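You operate a simulated robot arm through the tools that you are given. There is no shell and no other tool.

You are at the controls of a simulated robot arm. One attempt, no reset.

Task
Put things in order on the worktop. At the end: the teal travel pot is on the yellow coaster; the red hair clip stands where the orange stubby brush stood; the orange stubby brush stands where the yellow laundry stick stood; the yellow laundry stick stands where the teal travel pot stood; whatever was shut is shut again. Leave all else as you found it, and nothing knocked over.

The check looks at the end state, three seconds after you hand in, the way a careful person would. Anything else that was tipped, shoved, dropped, spilled or broken makes it a failure.

Robot
A 6-joint arm with a two-finger gripper, fixed in place. Base frame: the origin is at the foot of the arm, x ahead of it, y to its left, z up; the work surface is at about z = 0.002. Lengths are in m, angles in degrees, forces in N, time in s.
With the tool pointing down near the work surface it reaches from about 0.18 to 0.48 m from the base axis. Its first joint turns from -66.0 to 66.0 degrees. Payload 1.76 kg.
The tool frame sits at the grasp point between the pads (the TCP): z along the fingers, y along the line on which they close. The tips reach 0.029 m beyond it. The gripper opens to 0.082 m; its body begins 0.058 m behind the TCP.
Orientation is told as [roll, pitch, yaw] about the base's x, y, z axes, in that order, counted from this pose: with the fingers straight down and closing along the base's y, the tool's x points along the base's -x, its y along +y and its z along -z.

Tools
- The arm moves only by the tool apply_moves. Its argument "deltas" is a list of rows, each an object of numbers (a shift or turn left out is 0, a gripper value left out holds the last): "dx", "dy", "dz": the shift along the base's x, y, z in m; "ax", "ay", "az": the turn, a rotation vector about the base's x, y, z in degrees; "gripper": the finger opening in m, from 0 to 0.082. In form: [{"dx": .., "dy": .., "dz": .., "ax": .., "ay": .., "az": .., "gripper": ..}, ...]. A call has 1 to 20 rows; each row shifts and turns the commanded pose from where the row before left it. A row lasts 0.2 s, in which the tool goes at most 0.05 m and 8.6 degrees; a call with a longer step from one row to the next is refused whole, and so is a gripper value outside its range. Where a pose cannot be reached the arm comes as near as it can. A force on the tool above 40 N (or 10 N above the force at the start of the call, whichever is more), or a blocked arm, ends the call early, and 0.2 s more pass. Each finger travels about 0.2035 m/s and halts on what it meets, pressing with about 34 N; the grip force reading is that of the motor and also rises with nothing between the fingers. The clock runs only during rows and for 0.2 s after the last one: add rows that do not move to give the fingers time. It gives the time, the measured TCP pose, the force on the tool (base axes), the opening and the grip force at its end, in the units of the frame above (readings bear some noise), with the torque about the TCP (base axes, N m) and any sound that the robot's microphone picked up, and new pictures: "pictures" is both (left out), scene, wrist or none.
- Cameras (640 x 400 px; columns grow to the right, rows downward): "scene" is fixed at [0.0539, 0.3259, 0.4272]; the picture's right is [-0.81, -0.58, 0.00], its down [-0.30, 0.42, -0.86] and it looks along [0.50, -0.70, -0.52] (base axes); focal length 347 px, centre (320, 200). "wrist" rides on the gripper at [0.079, 0.004, -0.09] in the tool frame; the picture's right is [-0.05, 1.00, 0.00], its down [-0.71, -0.04, -0.71] and it looks along [-0.71, -0.04, 0.71] (tool axes); focal length 256 px, centre (320, 200). There is no depth. A picture from a camera that has moved, and an enlarged one, comes with that camera's place and axes in the base frame and with its lens.
- close_up(camera, box): a new picture of the part [left, top, right, bottom] of that camera's present view, enlarged. No time passes.
- close_job(): hands the job in; it is judged then, once.

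Places have to be worked out from the pictures, the camera data and where the tool is seen. Open the gripper and draw the arm clear of the work before you hand the job in, unless the task says otherwise.

The tools are called after "Emit:" by a JSON object that holds its "api" and its "payload". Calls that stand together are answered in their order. apply_moves: Moves the arm, as the interface text tells. Its arguments: {"type":"object","properties":{"deltas":{"type":"array","items":{"type":"object","properties":{"dx":{"type":"number"},"dy":{"type":"number"},"dz":{"type":"number"},"ax":{"type":"number"},"ay":{"type":"number"},"az":{"type":"number"},"gripper":{"type":"number"}}}},"pictures":{"type":"string","enum":["both","scene","wrist","none"]}},"required":["deltas"]} The other tools are called the same way: close_up (camera, box) takes an enlarged picture of a part of a camera's view; close_job () hands the job in.

At the start:

```text
t: 0.0
position: [0.2038, -0.2167, 0.2577]
orientation: [-0.1, 0.0, -0.1]
force: [-0.8, 0.3, -0.5]
wrist_torque: [0.0, -0.01, 0.0]
finger_gap: 0.082
grip_force: 0.1
```

scene: 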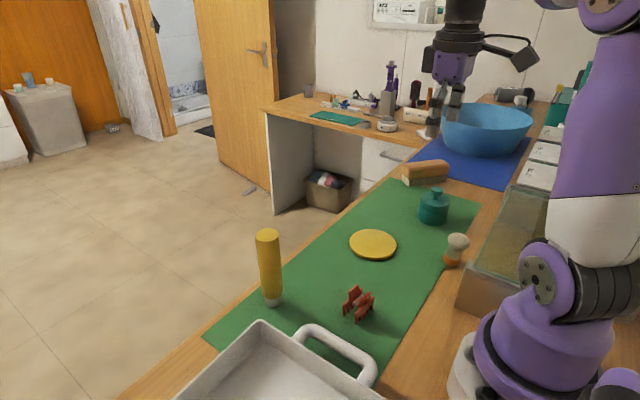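
wrist: 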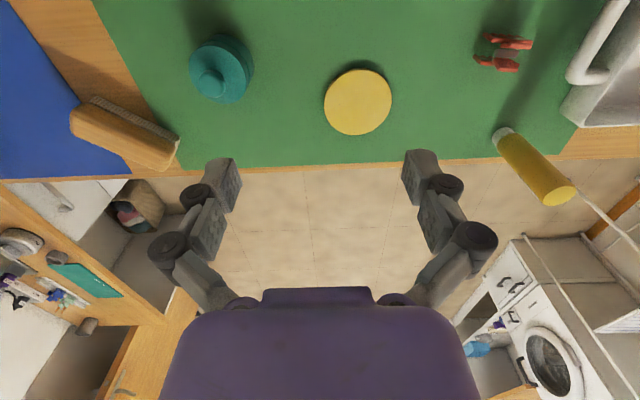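

The scene shows all four objects standing free, and the coaster looks empty. I'll take enlarged views to locate their bases before I move anything.

Emit:
{"api": "close_up", "payload": {"camera": "scene", "box": [220, 210, 400, 340]}}

Emit:
{"api": "close_up", "payload": {"camera": "scene", "box": [380, 140, 540, 300]}}

Emit:
{"api": "close_up", "payload": {"camera": "wrist", "box": [440, 0, 640, 220]}}

Emit:
{"api": "close_up", "payload": {"camera": "wrist", "box": [160, 0, 420, 160]}}

```text
3.08 times, centred on (310, 275) of scene
camera zoom: at [0.0539, 0.3259, 0.4272], right [-0.81, -0.58, 0.0], down [-0.3, 0.42, -0.86], along [0.5, -0.7, -0.52], focal length 1068 px, centre (351, -31)
```

zoom: 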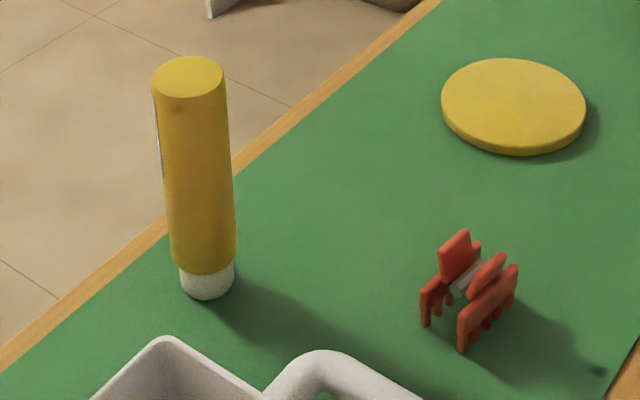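

```text
2.50 times, centred on (460, 220) of scene
camera zoom: at [0.0539, 0.3259, 0.4272], right [-0.81, -0.58, 0.0], down [-0.3, 0.42, -0.86], along [0.5, -0.7, -0.52], focal length 867 px, centre (-30, 150)
```

zoom: 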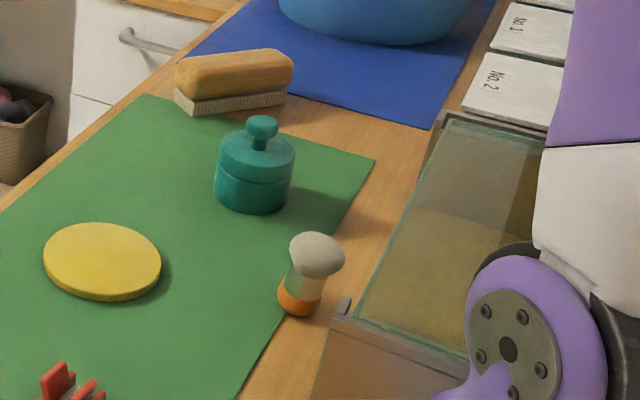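

```text
1.82 times, centred on (540, 110) of wrist
camera zoom: at [0.1233, -0.2105, 0.3464], right [0.05, 1.0, 0.0], down [0.71, -0.04, 0.71], along [0.71, -0.04, -0.71], focal length 465 px, centre (-80, 364)
```

zoom: 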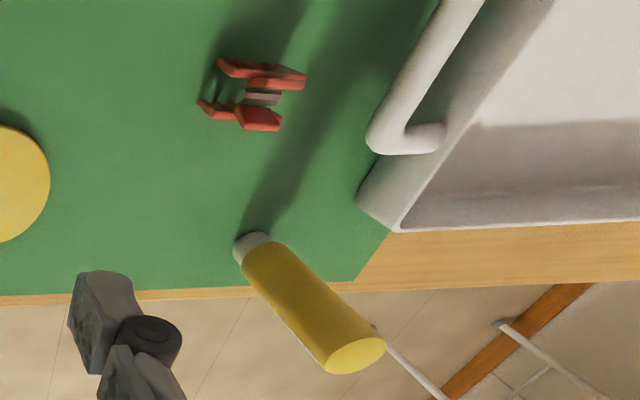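

```text
2.46 times, centred on (290, 80) of wrist
camera zoom: at [0.1233, -0.2105, 0.3464], right [0.05, 1.0, 0.0], down [0.71, -0.04, 0.71], along [0.71, -0.04, -0.71], focal length 630 px, centre (394, 495)
```

zoom: 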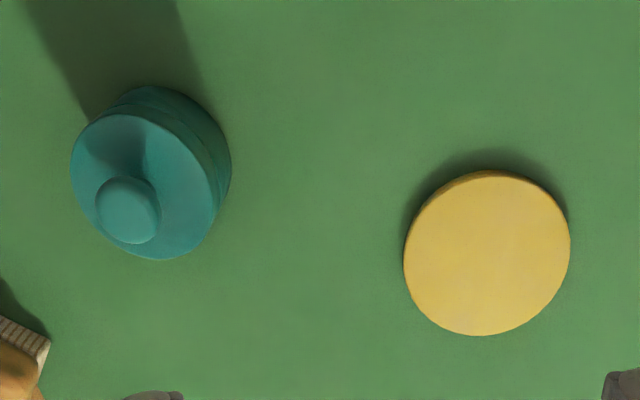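

The pot comes out near (0.220, -0.329), the coaster near (0.277, -0.167), the stick near (0.341, 0.052) and the brush near (0.144, -0.215). The clip and the area around the brush need a tighter look.

Emit:
{"api": "close_up", "payload": {"camera": "scene", "box": [330, 270, 390, 330]}}

Emit:
{"api": "close_up", "payload": {"camera": "scene", "box": [405, 175, 505, 325]}}

Emit:
{"api": "close_up", "payload": {"camera": "wrist", "box": [460, 10, 560, 90]}}

Emit:
{"api": "close_up", "payload": {"camera": "scene", "box": [400, 80, 640, 320]}}

```text
6.67 times, centred on (360, 300) of scene
camera zoom: at [0.0539, 0.3259, 0.4272], right [-0.81, -0.58, 0.0], down [-0.3, 0.42, -0.86], along [0.5, -0.7, -0.52], focal length 2313 px, centre (53, -467)
```

zoom: 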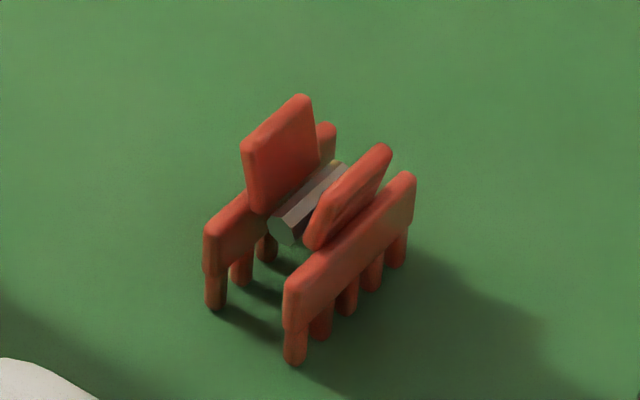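

```text
2.67 times, centred on (455, 250) of scene
camera zoom: at [0.0539, 0.3259, 0.4272], right [-0.81, -0.58, 0.0], down [-0.3, 0.42, -0.86], along [0.5, -0.7, -0.52], focal length 925 px, centre (-40, 67)
```

zoom: 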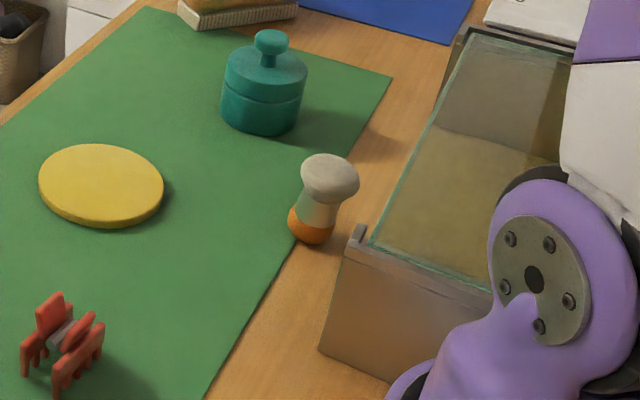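

```text
5.00 times, centred on (510, 50) of wrist
camera zoom: at [0.1233, -0.2105, 0.3464], right [0.05, 1.0, 0.0], down [0.71, -0.04, 0.71], along [0.71, -0.04, -0.71], focal length 1280 px, centre (-630, 950)
```

zoom: 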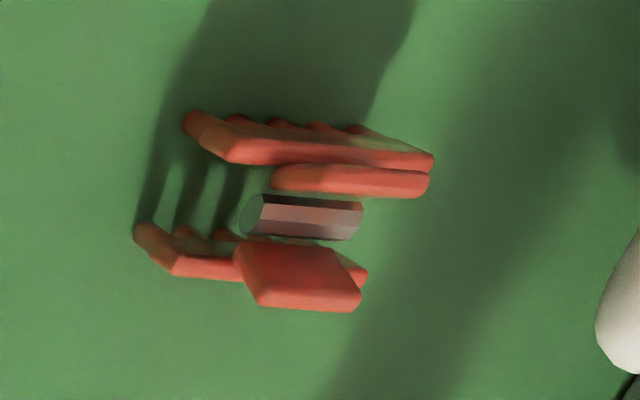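

```text
1.67 times, centred on (520, 200) of scene
camera zoom: at [0.0539, 0.3259, 0.4272], right [-0.81, -0.58, 0.0], down [-0.3, 0.42, -0.86], along [0.5, -0.7, -0.52], focal length 578 px, centre (-13, 200)
```

zoom: 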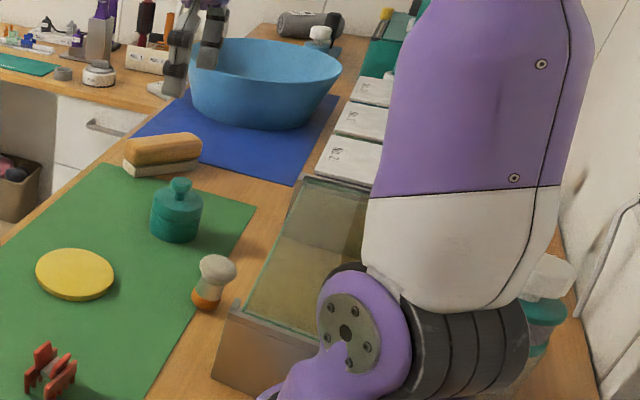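

The box face sits near x = 0.10 and is about 0.08 tall, and the area around the pot is clear. I'll move above the pot at a safe height and check my estimate with the wrist camera.

Emit:
{"api": "apply_moves", "payload": {"deltas": [{"dx": 0.005, "dy": -0.037, "dz": -0.02}, {"dx": 0.005, "dy": -0.037, "dz": -0.02}, {"dx": 0.0064, "dy": -0.0382, "dz": -0.02}, {"dz": -0.03}, {}], "pictures": "both"}}

```text
t: 1.2
position: [0.2178, -0.3291, 0.1679]
orientation: [0.0, -0.1, 0.0]
force: [-0.2, -0.3, 0.5]
wrist_torque: [0.02, 0.02, -0.01]
finger_gap: 0.082
grip_force: 0.1
camera wrist: at [0.1389, -0.3234, 0.2571], right [0.05, 1.0, 0.0], down [0.71, -0.04, 0.71], along [0.71, -0.04, -0.71], focal length 256 px, centre (320, 200)
```

scene: 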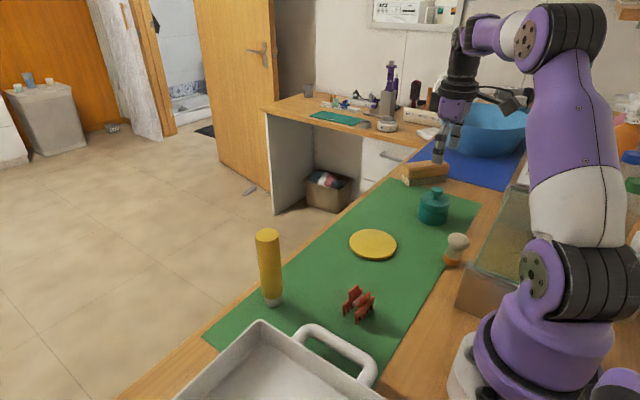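
wrist: 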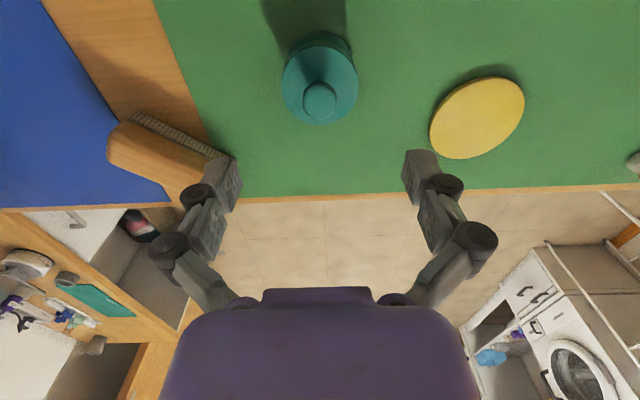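

The tool is now above the pot. I'll enlarge the wrist view to fit the pot's circles and those of the coaster.

Emit:
{"api": "close_up", "payload": {"camera": "wrist", "box": [260, 10, 380, 140]}}

Emit:
{"api": "close_up", "payload": {"camera": "wrist", "box": [400, 50, 560, 180]}}

```text
3.08 times, centred on (320, 75) of wrist
camera zoom: at [0.1389, -0.3234, 0.2571], right [0.05, 1.0, 0.0], down [0.71, -0.04, 0.71], along [0.71, -0.04, -0.71], focal length 788 px, centre (320, 585)
```

zoom: 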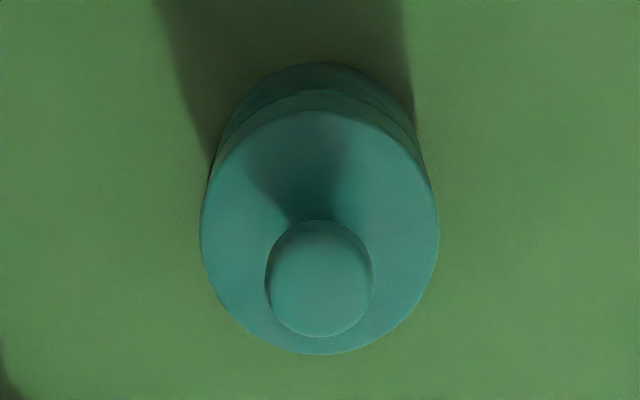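

```text
3.08 times, centred on (480, 115) of wrist
camera zoom: at [0.1389, -0.3234, 0.2571], right [0.05, 1.0, 0.0], down [0.71, -0.04, 0.71], along [0.71, -0.04, -0.71], focal length 788 px, centre (-172, 462)
```

zoom: 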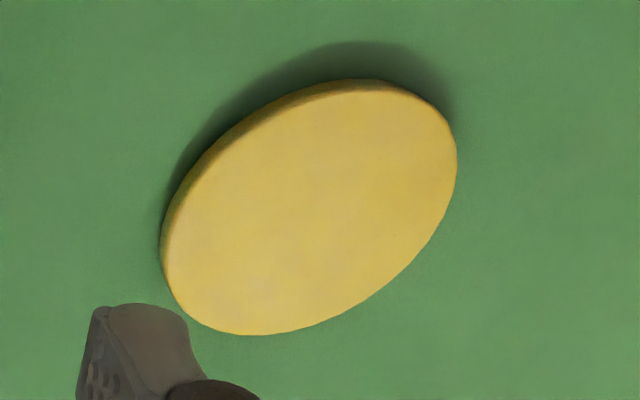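

The wrist view puts the pot centre at about (0.222, -0.328), with the lid top near z = 0.045 and the knob near 0.07. I'll correct slightly and go partway down, looking before the fingers straddle the pot.

Emit:
{"api": "apply_moves", "payload": {"deltas": [{"dx": 0.003, "dy": 0.001, "dz": -0.03}, {"dz": -0.035}, {}], "pictures": "both"}}

```text
t: 2.0
position: [0.2217, -0.3291, 0.1041]
orientation: [0.0, 0.0, 0.0]
force: [-0.3, 0.1, 0.8]
wrist_torque: [0.0, -0.02, 0.04]
finger_gap: 0.0821
grip_force: 0.1
camera wrist: at [0.142, -0.3223, 0.1926], right [0.05, 1.0, 0.0], down [0.71, -0.04, 0.71], along [0.71, -0.04, -0.71], focal length 256 px, centre (320, 200)
```

scene: 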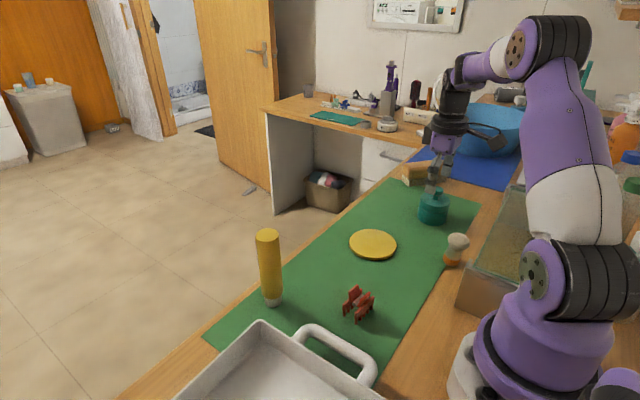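
wrist: 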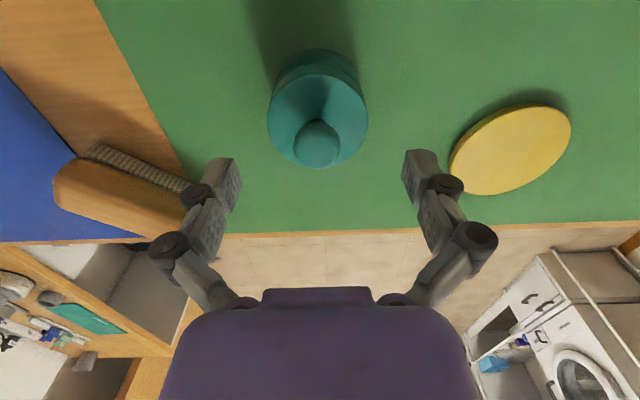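

The pot lies about 1.5 mm to -y of the tool axis, and the fingers have about 9 mm clearance per side. I'll go down to z ≈ 0.036 with the gripper open, then close it.

Emit:
{"api": "apply_moves", "payload": {"deltas": [{"dy": -0.0015, "dz": -0.03}, {"dz": -0.025}, {"dz": -0.0115}, {}], "pictures": "both"}}

```text
t: 3.0
position: [0.2221, -0.3298, 0.035]
orientation: [0.1, 0.0, 0.0]
force: [-0.3, 0.1, -0.2]
wrist_torque: [-0.01, -0.01, 0.01]
finger_gap: 0.0819
grip_force: 0.0
camera wrist: at [0.1423, -0.3233, 0.1258], right [0.05, 1.0, 0.0], down [0.71, -0.04, 0.71], along [0.71, -0.04, -0.71], focal length 256 px, centre (320, 200)
```

scene: 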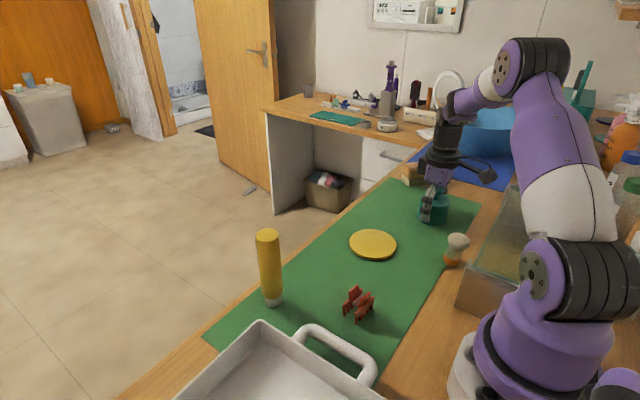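
wrist: 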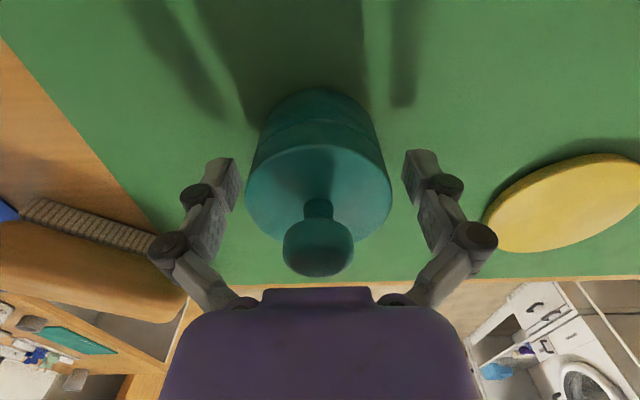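

The pot sits centred between the pads, and the knob clears the gripper body. I'll close the fingers on it.

Emit:
{"api": "apply_moves", "payload": {"deltas": [{"gripper": 0.055}, {"gripper": 0.055}, {"gripper": 0.055}], "pictures": "wrist"}}

```text
t: 3.8
position: [0.2223, -0.3295, 0.0374]
orientation: [-0.1, 0.0, 0.0]
force: [-1.9, 2.5, 13.9]
wrist_torque: [0.12, 0.06, 0.06]
finger_gap: 0.0608
grip_force: 34.7
camera wrist: at [0.1425, -0.3234, 0.1265], right [0.05, 1.0, 0.0], down [0.71, -0.04, 0.71], along [0.71, -0.04, -0.71], focal length 256 px, centre (320, 200)
```

wrist: 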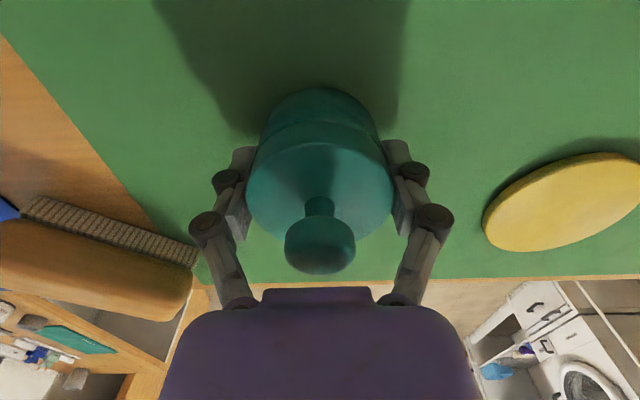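

The fingers stopped at 0.061 m on the pot with a firm grip. I'll lift slowly and check that the pot and lid come up together.

Emit:
{"api": "apply_moves", "payload": {"deltas": [{"dz": 0.008}, {"dz": 0.012}, {"dz": 0.03}, {"dz": 0.03}, {}], "pictures": "both"}}

```text
t: 5.0
position: [0.2218, -0.3303, 0.1146]
orientation: [0.0, -0.1, 0.0]
force: [-0.1, -0.2, -2.0]
wrist_torque: [0.02, -0.01, 0.01]
finger_gap: 0.0605
grip_force: 33.7
heard: snap
camera wrist: at [0.1426, -0.3229, 0.2047], right [0.05, 1.0, 0.0], down [0.71, -0.04, 0.71], along [0.71, -0.04, -0.71], focal length 256 px, centre (320, 200)
```

scene: 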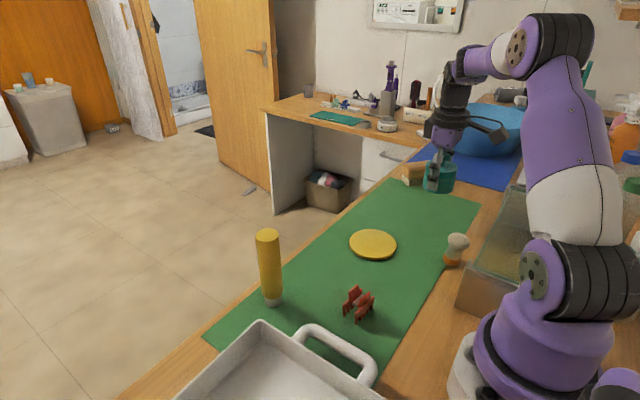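
wrist: 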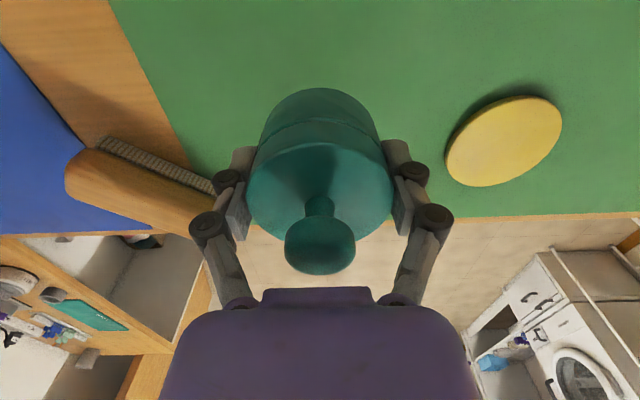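

The pot is lifted, but the microphone heard a "snap". I'll look closely at the pot and its former spot to see what it was.

Emit:
{"api": "close_up", "payload": {"camera": "scene", "box": [400, 140, 490, 240]}}

Emit:
{"api": "close_up", "payload": {"camera": "wrist", "box": [220, 70, 420, 290]}}

```text
4.00 times, centred on (445, 190) of scene
camera zoom: at [0.0539, 0.3259, 0.4272], right [-0.81, -0.58, 0.0], down [-0.3, 0.42, -0.86], along [0.5, -0.7, -0.52], focal length 1388 px, centre (-180, 240)
```

zoom: 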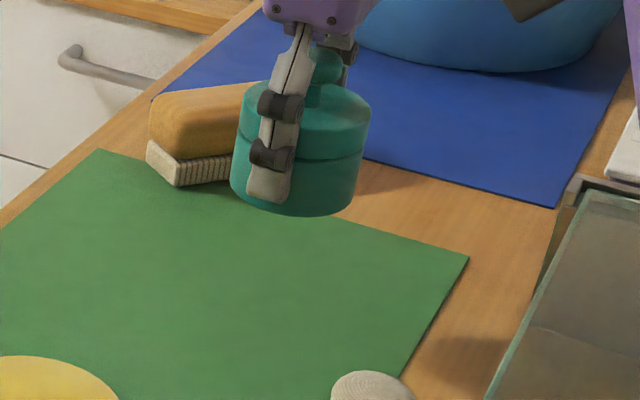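

```text
1.82 times, centred on (320, 180) of wrist
camera zoom: at [0.1426, -0.3229, 0.2047], right [0.05, 1.0, 0.0], down [0.71, -0.04, 0.71], along [0.71, -0.04, -0.71], focal length 465 px, centre (320, 236)
```

zoom: 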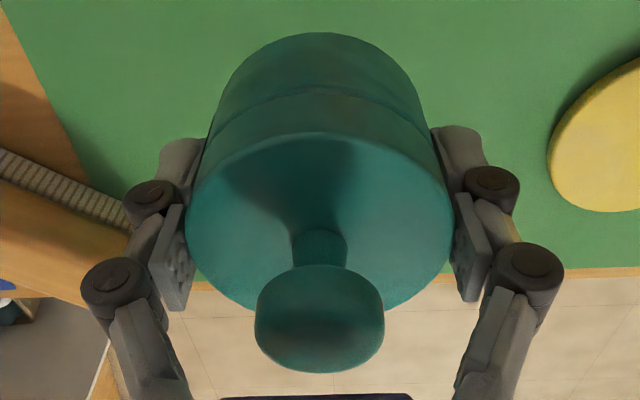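

The pot and lid stay together and the wooden brush hasn't moved, so the snap probably came from the pot releasing from the mat. I'll carry it above the coaster and inspect it again there.

Emit:
{"api": "apply_moves", "payload": {"deltas": [{"dx": 0.0145, "dy": 0.04, "dz": 0.01}, {"dx": 0.0145, "dy": 0.04, "dz": 0.01}, {"dx": 0.0145, "dy": 0.04}, {"dx": 0.0145, "dy": 0.039}, {}], "pictures": "both"}}

Emit:
{"api": "close_up", "payload": {"camera": "scene", "box": [320, 130, 440, 270]}}

Emit:
{"api": "close_up", "payload": {"camera": "scene", "box": [390, 150, 490, 250]}}

```text
t: 6.2
position: [0.2818, -0.171, 0.1355]
orientation: [0.0, 0.0, 0.0]
force: [-0.3, 0.9, -1.4]
wrist_torque: [0.01, -0.02, 0.0]
finger_gap: 0.0606
grip_force: 34.2
camera wrist: at [0.2016, -0.1645, 0.2258], right [0.05, 1.0, 0.0], down [0.71, -0.04, 0.71], along [0.71, -0.04, -0.71], focal length 256 px, centre (320, 200)
```

scene: 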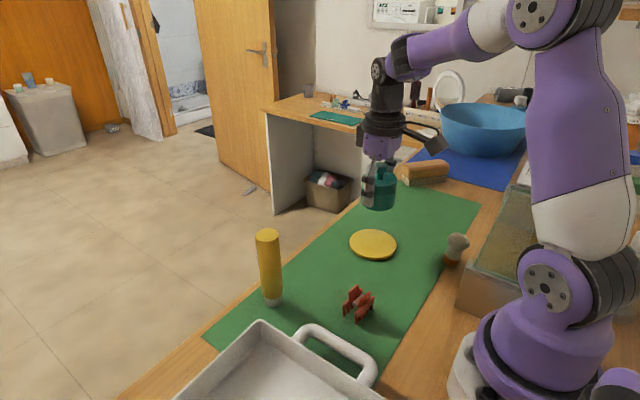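
wrist: 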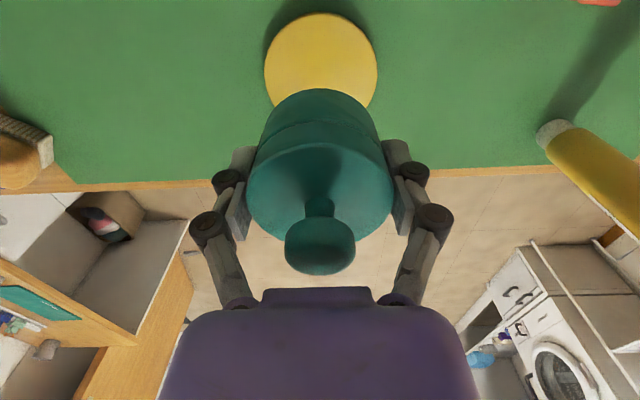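

```text
2.86 times, centred on (380, 200) of scene
camera zoom: at [0.0539, 0.3259, 0.4272], right [-0.81, -0.58, 0.0], down [-0.3, 0.42, -0.86], along [0.5, -0.7, -0.52], focal length 991 px, centre (149, 200)
```

zoom: 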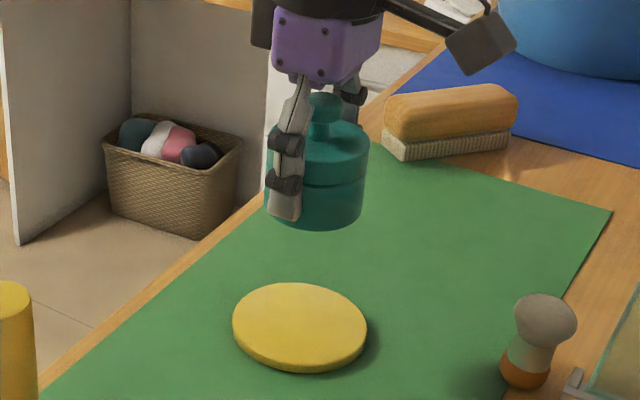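

```text
4.00 times, centred on (440, 200) of scene
camera zoom: at [0.0539, 0.3259, 0.4272], right [-0.81, -0.58, 0.0], down [-0.3, 0.42, -0.86], along [0.5, -0.7, -0.52], focal length 1388 px, centre (-160, 200)
```

zoom: 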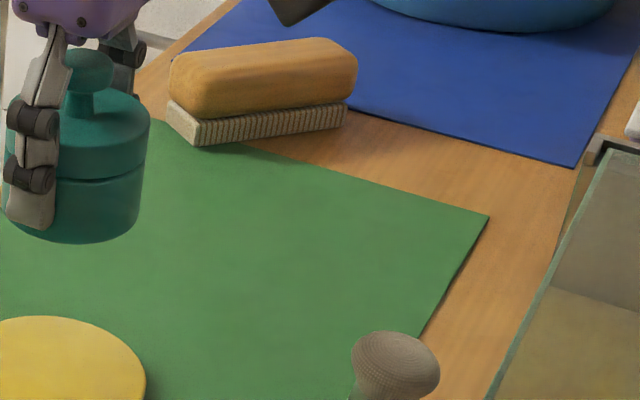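

The pot is intact and centred over the coaster, which I now judge to be at (0.2805, -0.1685). I'll lower it to just above the coaster.

Emit:
{"api": "apply_moves", "payload": {"deltas": [{"dz": -0.03}, {"dz": -0.03}, {"dz": -0.018}, {"dz": -0.006}, {}], "pictures": "both"}}

Emit:
{"api": "close_up", "payload": {"camera": "scene", "box": [320, 180, 440, 280]}}

```text
t: 7.4
position: [0.2799, -0.1713, 0.0511]
orientation: [0.0, 0.0, 0.0]
force: [0.4, 0.9, -2.4]
wrist_torque: [0.03, -0.03, 0.03]
finger_gap: 0.0609
grip_force: 33.8
camera wrist: at [0.2003, -0.1649, 0.1416], right [0.05, 1.0, 0.0], down [0.71, -0.04, 0.71], along [0.71, -0.04, -0.71], focal length 256 px, centre (320, 200)
```

scene: 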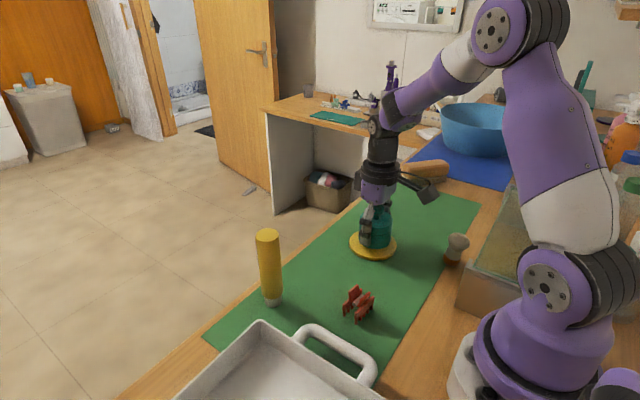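
wrist: 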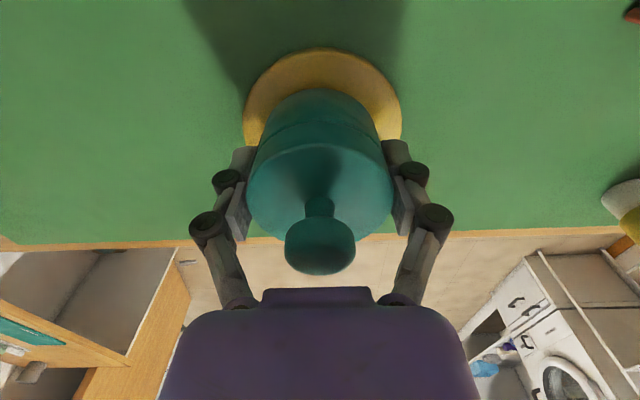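

```text
4.00 times, centred on (380, 230) of scene
camera zoom: at [0.0539, 0.3259, 0.4272], right [-0.81, -0.58, 0.0], down [-0.3, 0.42, -0.86], along [0.5, -0.7, -0.52], focal length 1388 px, centre (80, 80)
```

zoom: 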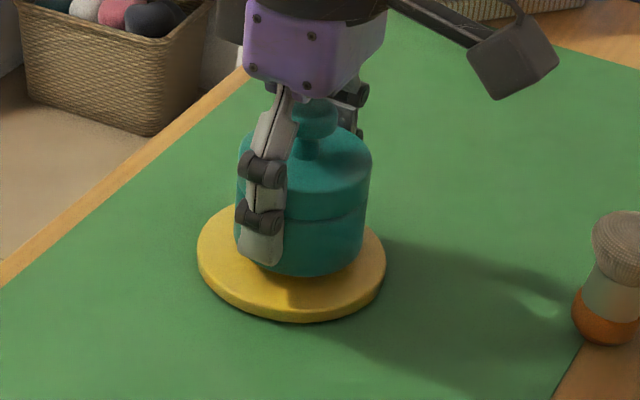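

The pot hovers a few millimetres above the coaster and is well centred. I'll lower it in small steps and watch for contact.

Emit:
{"api": "apply_moves", "payload": {"deltas": [{"dz": -0.002}, {"dz": -0.002}, {}], "pictures": "none"}}

```text
t: 8.2
position: [0.2793, -0.1707, 0.047]
orientation: [0.0, 0.1, 0.0]
force: [0.1, 0.6, -0.9]
wrist_torque: [0.04, 0.01, 0.03]
finger_gap: 0.0607
grip_force: 34.0
```

The reading is still close to free-hanging load, so I'll lower it a little more.

Emit:
{"api": "apply_moves", "payload": {"deltas": [{"dz": -0.0015}, {"dz": -0.001}, {}], "pictures": "scene"}}

Emit:
{"api": "close_up", "payload": {"camera": "scene", "box": [340, 200, 420, 270]}}

```text
t: 9.0
position: [0.281, -0.1707, 0.0461]
orientation: [-0.1, -0.1, 0.0]
force: [-1.7, -1.8, 13.7]
wrist_torque: [-0.04, 0.09, 0.15]
finger_gap: 0.0607
grip_force: 33.9
```

scene: 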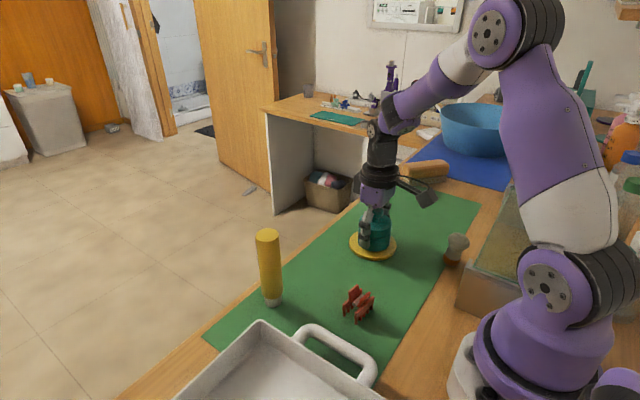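

```text
5.71 times, centred on (380, 235) of scene
camera zoom: at [0.0538, 0.3259, 0.4271], right [-0.81, -0.58, 0.0], down [-0.3, 0.42, -0.86], along [0.5, -0.7, -0.52], focal length 1983 px, centre (-23, 0)
```

zoom: 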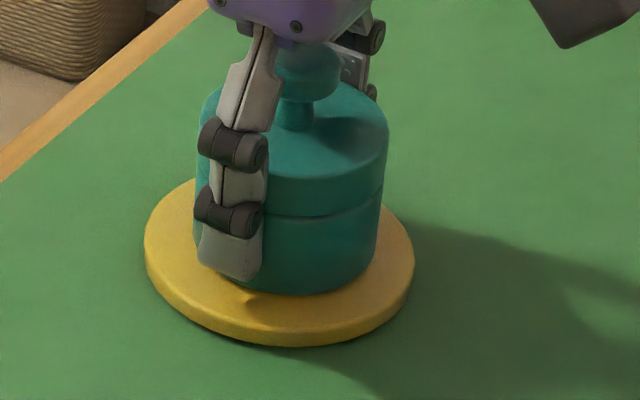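

Contact is clear at 13.7 N upward, so the pot is seated on the coaster. I'll ease off slightly and open the gripper.

Emit:
{"api": "apply_moves", "payload": {"deltas": [{"dz": 0.001}, {"gripper": 0.07}, {"gripper": 0.082}, {}], "pictures": "wrist"}}

```text
t: 10.0
position: [0.2804, -0.1717, 0.0455]
orientation: [0.0, 0.0, 0.0]
force: [-0.4, -0.3, -0.1]
wrist_torque: [0.03, -0.03, 0.01]
finger_gap: 0.0823
grip_force: 0.1
heard: snap
camera wrist: at [0.2009, -0.1645, 0.1354], right [0.05, 1.0, 0.0], down [0.71, -0.04, 0.71], along [0.71, -0.04, -0.71], focal length 256 px, centre (320, 200)
```

wrist: 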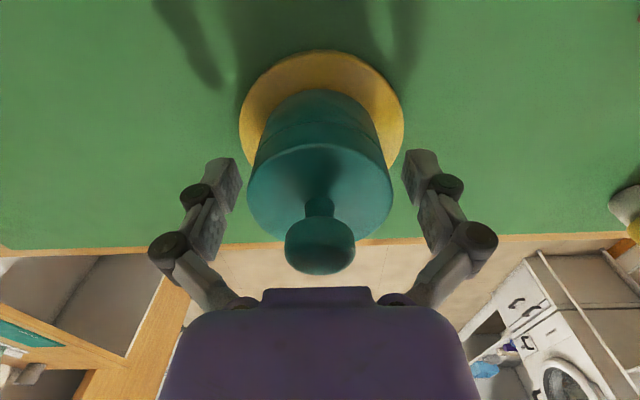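

A snap sounded on release too, which may be the lid or a snap-in base. I'll raise the tool straight up, clear of the knob, and inspect the pot.

Emit:
{"api": "apply_moves", "payload": {"deltas": [{"dz": 0.02}, {"dz": 0.035}, {"dz": 0.045}, {"dz": 0.045}, {}], "pictures": "both"}}

Emit:
{"api": "close_up", "payload": {"camera": "scene", "box": [340, 190, 420, 270]}}

Emit:
{"api": "close_up", "payload": {"camera": "wrist", "box": [240, 10, 400, 140]}}

```text
t: 11.2
position: [0.2815, -0.1724, 0.1897]
orientation: [0.0, 0.0, 0.1]
force: [-0.3, -0.2, 0.6]
wrist_torque: [-0.03, 0.01, 0.0]
finger_gap: 0.082
grip_force: 0.1
camera wrist: at [0.2015, -0.1662, 0.2797], right [0.05, 1.0, 0.0], down [0.71, -0.04, 0.71], along [0.71, -0.04, -0.71], focal length 256 px, centre (320, 200)
```

scene: 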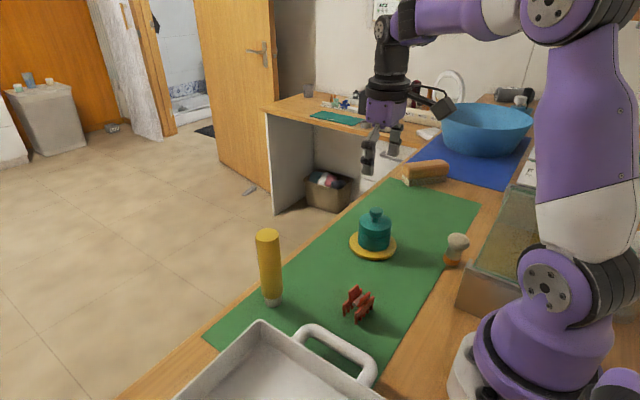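
wrist: 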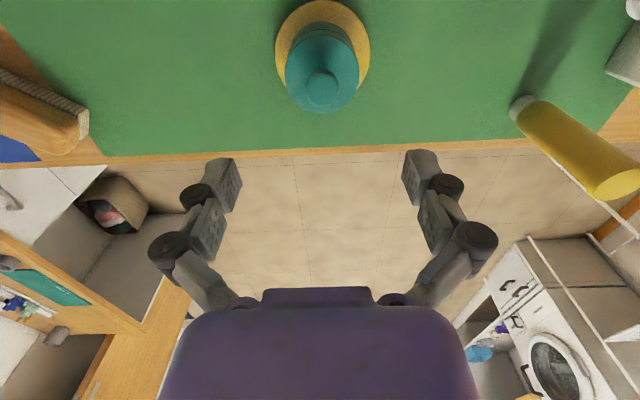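

```text
5.00 times, centred on (380, 230) of scene
camera zoom: at [0.0538, 0.3259, 0.4272], right [-0.81, -0.58, 0.0], down [-0.3, 0.42, -0.86], along [0.5, -0.7, -0.52], focal length 1735 px, centre (20, 50)
```

zoom: 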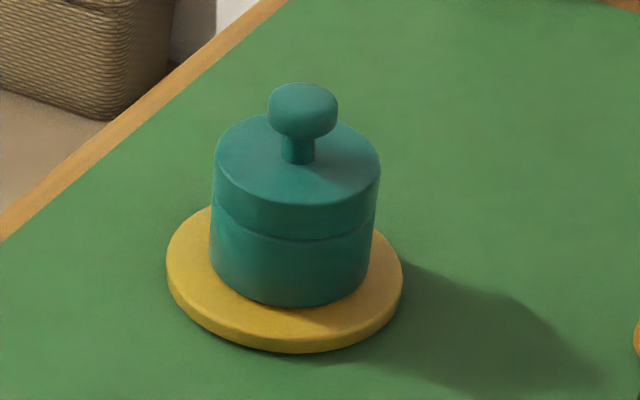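

```text
3.08 times, centred on (320, 75) of wrist
camera zoom: at [0.2015, -0.1662, 0.2797], right [0.05, 1.0, 0.0], down [0.71, -0.04, 0.71], along [0.71, -0.04, -0.71], focal length 788 px, centre (320, 585)
```

zoom: 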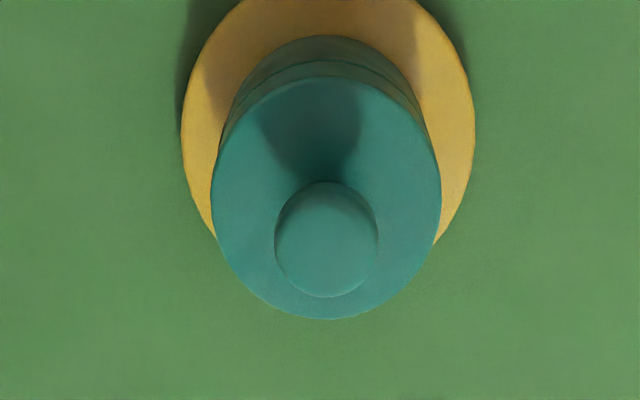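

The pot stands centred on the coaster with its lid flush. Next is the stick, near (0.341, 0.052) and about 0.135 tall, so I'll move above it with the tips well clear.

Emit:
{"api": "apply_moves", "payload": {"deltas": [{"dx": 0.0, "dy": 0.0, "dz": 0.045}, {"dx": 0.012, "dy": 0.0444}, {"dx": 0.012, "dy": 0.0444}, {"dx": 0.012, "dy": 0.0444}, {"dx": 0.012, "dy": 0.0444}, {"dx": 0.012, "dy": 0.0444}, {}], "pictures": "both"}}

```text
t: 12.8
position: [0.3424, 0.0528, 0.236]
orientation: [-0.1, 0.0, 0.0]
force: [0.5, -0.9, 0.1]
wrist_torque: [0.0, 0.0, -0.03]
finger_gap: 0.0821
grip_force: 0.1
camera wrist: at [0.2624, 0.0591, 0.326], right [0.05, 1.0, 0.0], down [0.71, -0.04, 0.71], along [0.71, -0.04, -0.71], focal length 256 px, centre (320, 200)
```

scene: 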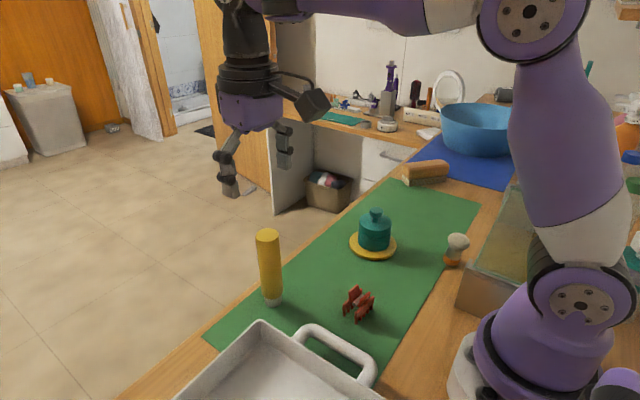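
wrist: 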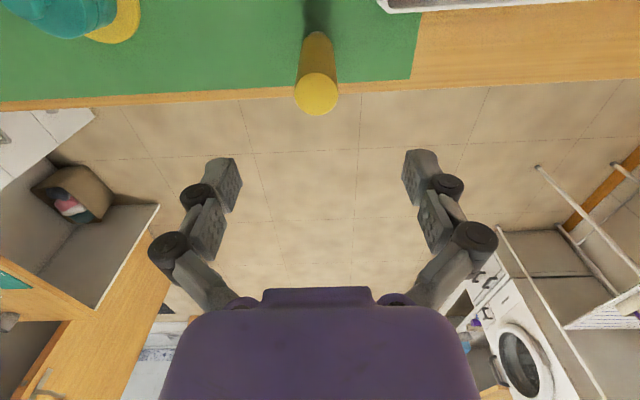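

Emit:
{"api": "close_up", "payload": {"camera": "wrist", "box": [270, 0, 430, 130]}}

Emit:
{"api": "close_up", "payload": {"camera": "scene", "box": [180, 200, 380, 360]}}

```text
3.08 times, centred on (350, 65) of wrist
camera zoom: at [0.2624, 0.0591, 0.326], right [0.05, 1.0, 0.0], down [0.71, -0.04, 0.71], along [0.71, -0.04, -0.71], focal length 788 px, centre (228, 615)
```

zoom: 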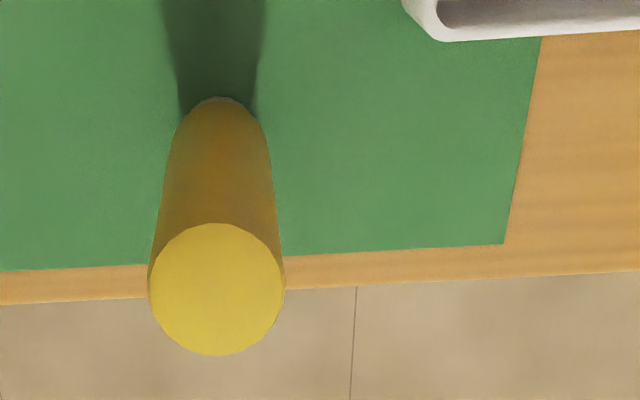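

```text
2.50 times, centred on (280, 280) of scene
camera zoom: at [0.0538, 0.3259, 0.4272], right [-0.81, -0.58, 0.0], down [-0.3, 0.42, -0.86], along [0.5, -0.7, -0.52], focal length 867 px, centre (420, 0)
```

zoom: 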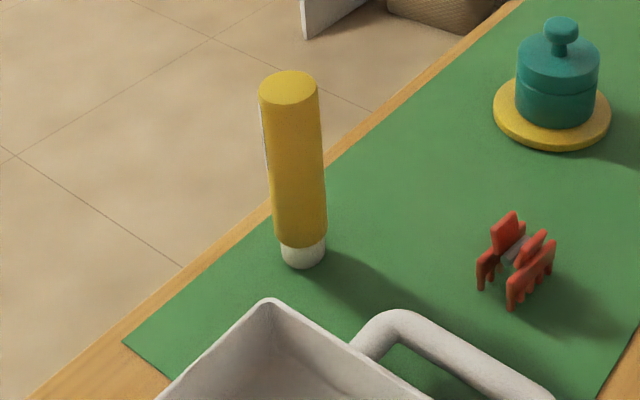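

The stick is upright at about (0.3425, 0.052), 3 mm to -y of the tool axis, and the tray rim is clear of where the fingers will go. I'll shift and descend to TCP z ≈ 0.09 with the gripper body staying above the stick's top.

Emit:
{"api": "apply_moves", "payload": {"deltas": [{"dx": 0.001, "dy": -0.003, "dz": -0.04}, {"dz": -0.04}, {"dz": -0.03}, {"dz": -0.02}, {}], "pictures": "both"}}

```text
t: 14.0
position: [0.3402, 0.0482, 0.1064]
orientation: [0.1, -0.1, 0.0]
force: [0.4, 0.1, 0.4]
wrist_torque: [0.02, 0.04, 0.02]
finger_gap: 0.0819
grip_force: 0.0
camera wrist: at [0.2617, 0.0545, 0.1954], right [0.05, 1.0, 0.0], down [0.71, -0.04, 0.71], along [0.71, -0.04, -0.71], focal length 256 px, centre (320, 200)
```

scene: 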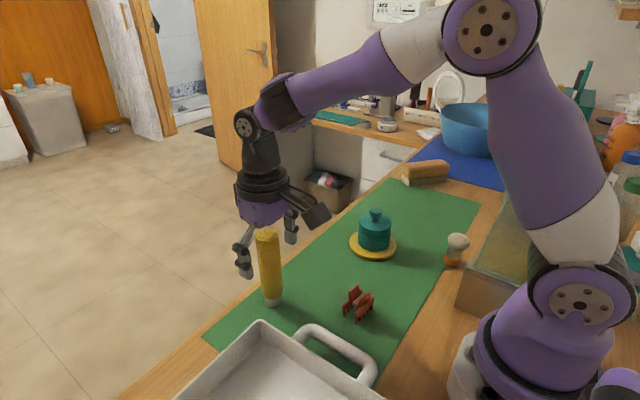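
wrist: 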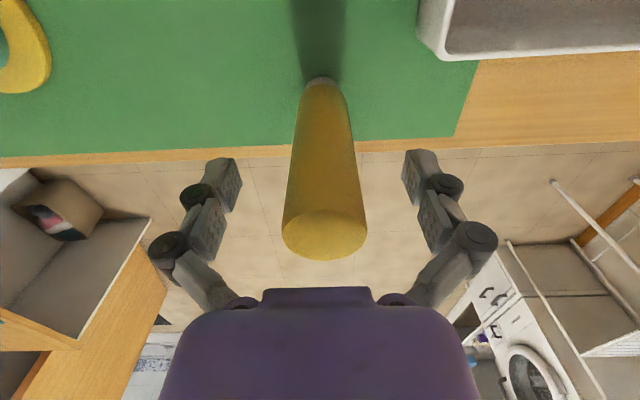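

The stick is nearly centred between the fingers. I'll nudge slightly, go down a bit more and close.

Emit:
{"api": "apply_moves", "payload": {"deltas": [{"dx": 0.001, "dy": 0.0015, "dz": -0.0145}, {}, {"gripper": 0.05}, {"gripper": 0.025}, {"gripper": 0.025}, {"gripper": 0.025}], "pictures": "both"}}

```text
t: 15.4
position: [0.3429, 0.0505, 0.0911]
orientation: [0.0, -0.2, 0.0]
force: [1.1, 0.5, 8.5]
wrist_torque: [0.07, -0.09, -0.02]
finger_gap: 0.0328
grip_force: 33.7
camera wrist: at [0.263, 0.0558, 0.1811], right [0.05, 1.0, 0.0], down [0.71, -0.04, 0.71], along [0.71, -0.04, -0.71], focal length 256 px, centre (320, 200)
```

scene: 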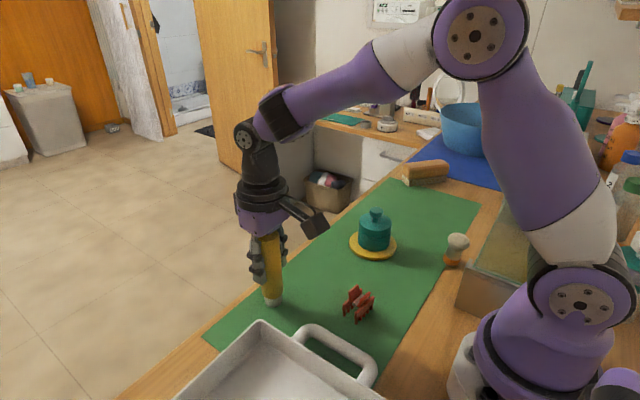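
wrist: 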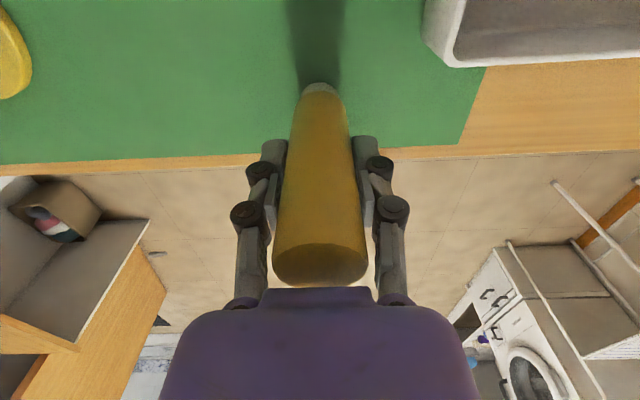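

The stick is gripped at 0.033 m. I'll lift it straight up, high enough that its foot clears the pot's knob.

Emit:
{"api": "apply_moves", "payload": {"deltas": [{"dz": 0.008}, {"dz": 0.022}, {"dz": 0.035}, {"dz": 0.035}, {"dz": 0.035}, {}], "pictures": "both"}}

```text
t: 16.8
position: [0.3427, 0.0502, 0.2271]
orientation: [-0.1, 0.1, 0.0]
force: [0.4, -0.3, -0.5]
wrist_torque: [0.0, -0.03, -0.03]
finger_gap: 0.0328
grip_force: 33.4
camera wrist: at [0.2624, 0.056, 0.3169], right [0.05, 1.0, 0.0], down [0.71, -0.04, 0.71], along [0.71, -0.04, -0.71], focal length 256 px, centre (320, 200)
```

scene: 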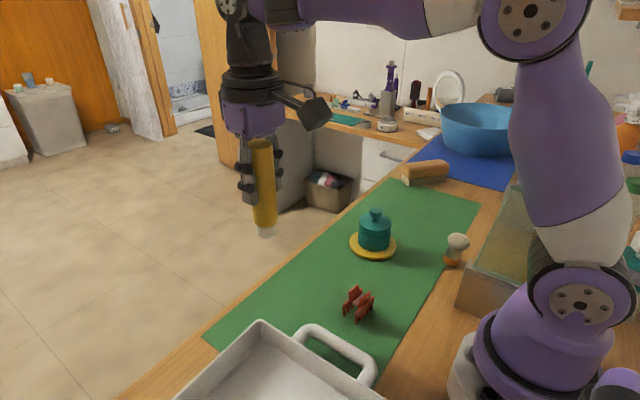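
wrist: 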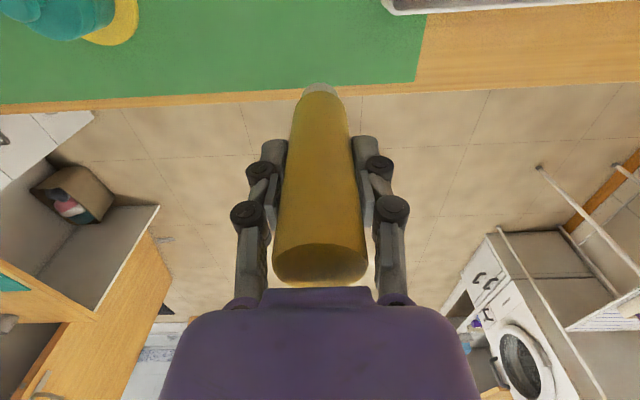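

The stick hangs upright. I'll carry it to above the pot's old place at (0.222, -0.328), keeping this height over the pot on the coaster.

Emit:
{"api": "apply_moves", "payload": {"deltas": [{"dx": -0.01333, "dy": -0.0422}, {"dx": -0.01333, "dy": -0.0422}, {"dx": -0.01333, "dy": -0.0422}, {"dx": -0.01333, "dy": -0.0422}, {"dx": -0.01333, "dy": -0.0422}, {"dx": -0.01333, "dy": -0.0422}, {"dx": -0.01333, "dy": -0.0422}, {"dx": -0.01333, "dy": -0.0422}, {"dx": -0.01333, "dy": -0.0422}, {}], "pictures": "both"}}

```text
t: 19.0
position: [0.2209, -0.3309, 0.2232]
orientation: [0.0, 0.0, 0.0]
force: [-0.1, 0.9, -1.3]
wrist_torque: [-0.02, 0.03, -0.02]
finger_gap: 0.0329
grip_force: 34.5
camera wrist: at [0.1414, -0.3248, 0.3129], right [0.05, 1.0, 0.0], down [0.71, -0.04, 0.71], along [0.71, -0.04, -0.71], focal length 256 px, centre (320, 200)
```

scene: 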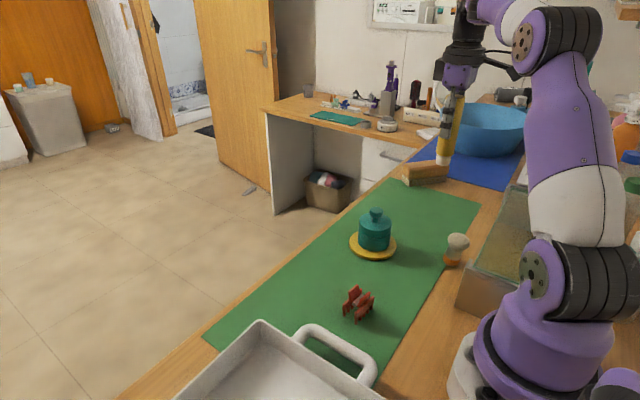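
wrist: 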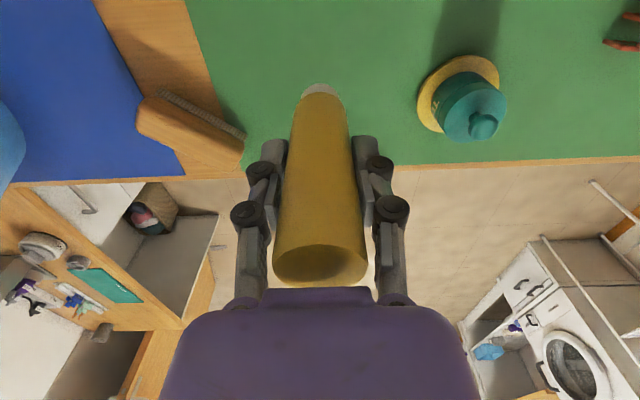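

The stick is within 2 mm of the target in the plane. I'll lower it to just above the mat.

Emit:
{"api": "apply_moves", "payload": {"deltas": [{"dx": 0.001, "dz": -0.04}, {"dz": -0.04}, {"dz": -0.03}, {"dz": -0.015}, {}], "pictures": "both"}}

Emit:
{"api": "close_up", "payload": {"camera": "scene", "box": [390, 130, 490, 250]}}

```text
t: 20.2
position: [0.2229, -0.3311, 0.0998]
orientation: [0.0, 0.0, 0.0]
force: [-0.6, -0.4, 0.1]
wrist_torque: [0.0, -0.01, -0.02]
finger_gap: 0.0328
grip_force: 34.3
camera wrist: at [0.1432, -0.3246, 0.189], right [0.05, 1.0, 0.0], down [0.71, -0.04, 0.71], along [0.71, -0.04, -0.71], focal length 256 px, centre (320, 200)
```

scene: 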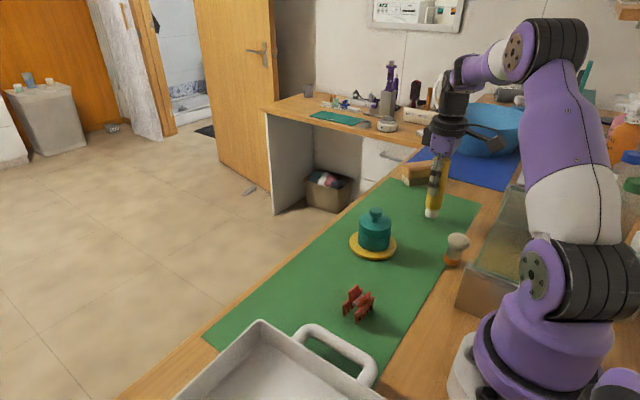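
wrist: 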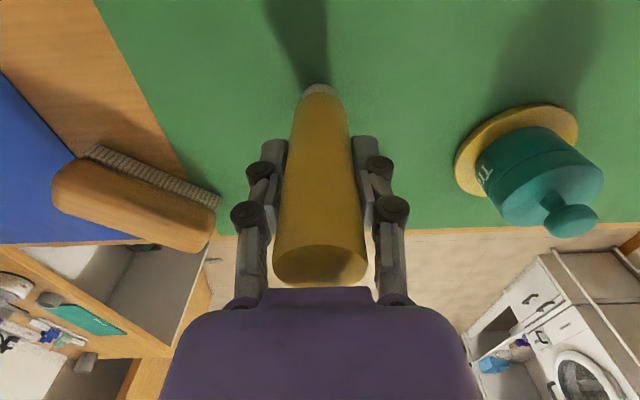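

```text
3.33 times, centred on (440, 190) of scene
camera zoom: at [0.0539, 0.3259, 0.4272], right [-0.81, -0.58, 0.0], down [-0.3, 0.42, -0.86], along [0.5, -0.7, -0.52], focal length 1156 px, centre (-80, 233)
```

zoom: 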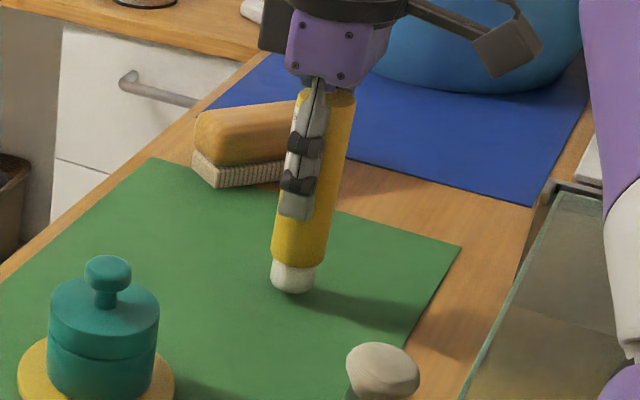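

The foot is about 8 mm above the mat. I'll lower it gently until contact.

Emit:
{"api": "apply_moves", "payload": {"deltas": [{"dz": -0.004}, {"dz": -0.002}, {"dz": -0.001}, {}], "pictures": "none"}}

```text
t: 21.2
position: [0.2229, -0.3305, 0.0933]
orientation: [0.0, 0.1, 0.0]
force: [0.4, -0.3, -0.5]
wrist_torque: [0.0, 0.02, 0.01]
finger_gap: 0.0328
grip_force: 33.9
```

There is no contact yet, so I'll continue in 1 mm steps.

Emit:
{"api": "apply_moves", "payload": {"deltas": [{"dz": -0.001}, {"dz": -0.001}, {}], "pictures": "none"}}

```text
t: 22.0
position: [0.2227, -0.3305, 0.0912]
orientation: [0.0, 0.0, 0.0]
force: [0.3, -0.4, -0.9]
wrist_torque: [-0.01, 0.01, 0.01]
finger_gap: 0.0326
grip_force: 34.2
```

Emit:
{"api": "apply_moves", "payload": {"deltas": [{"dz": -0.001}, {}], "pictures": "none"}}

```text
t: 22.6
position: [0.2243, -0.3299, 0.0918]
orientation: [0.0, 0.0, 0.0]
force: [-1.5, 1.7, 5.8]
wrist_torque: [0.09, 0.14, 0.0]
finger_gap: 0.0328
grip_force: 34.5
```

Contact reads 5.8 N upward, so the stick stands on the mat. I'll open the fingers.

Emit:
{"api": "apply_moves", "payload": {"deltas": [{"gripper": 0.036}, {"gripper": 0.045}, {"gripper": 0.07}, {"gripper": 0.082}, {}], "pictures": "both"}}

```text
t: 23.8
position: [0.223, -0.3299, 0.0922]
orientation: [0.0, 0.0, 0.0]
force: [-0.3, 0.0, 0.5]
wrist_torque: [0.0, 0.04, -0.01]
finger_gap: 0.082
grip_force: 0.1
camera wrist: at [0.1438, -0.3239, 0.1809], right [0.05, 1.0, 0.0], down [0.71, -0.04, 0.71], along [0.71, -0.04, -0.71], focal length 256 px, centre (320, 200)
```

scene: 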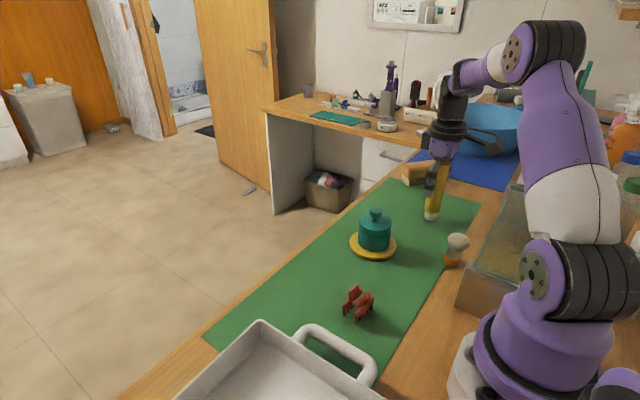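
wrist: 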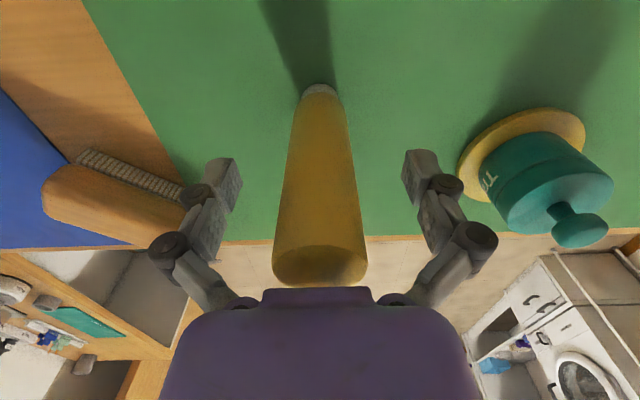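

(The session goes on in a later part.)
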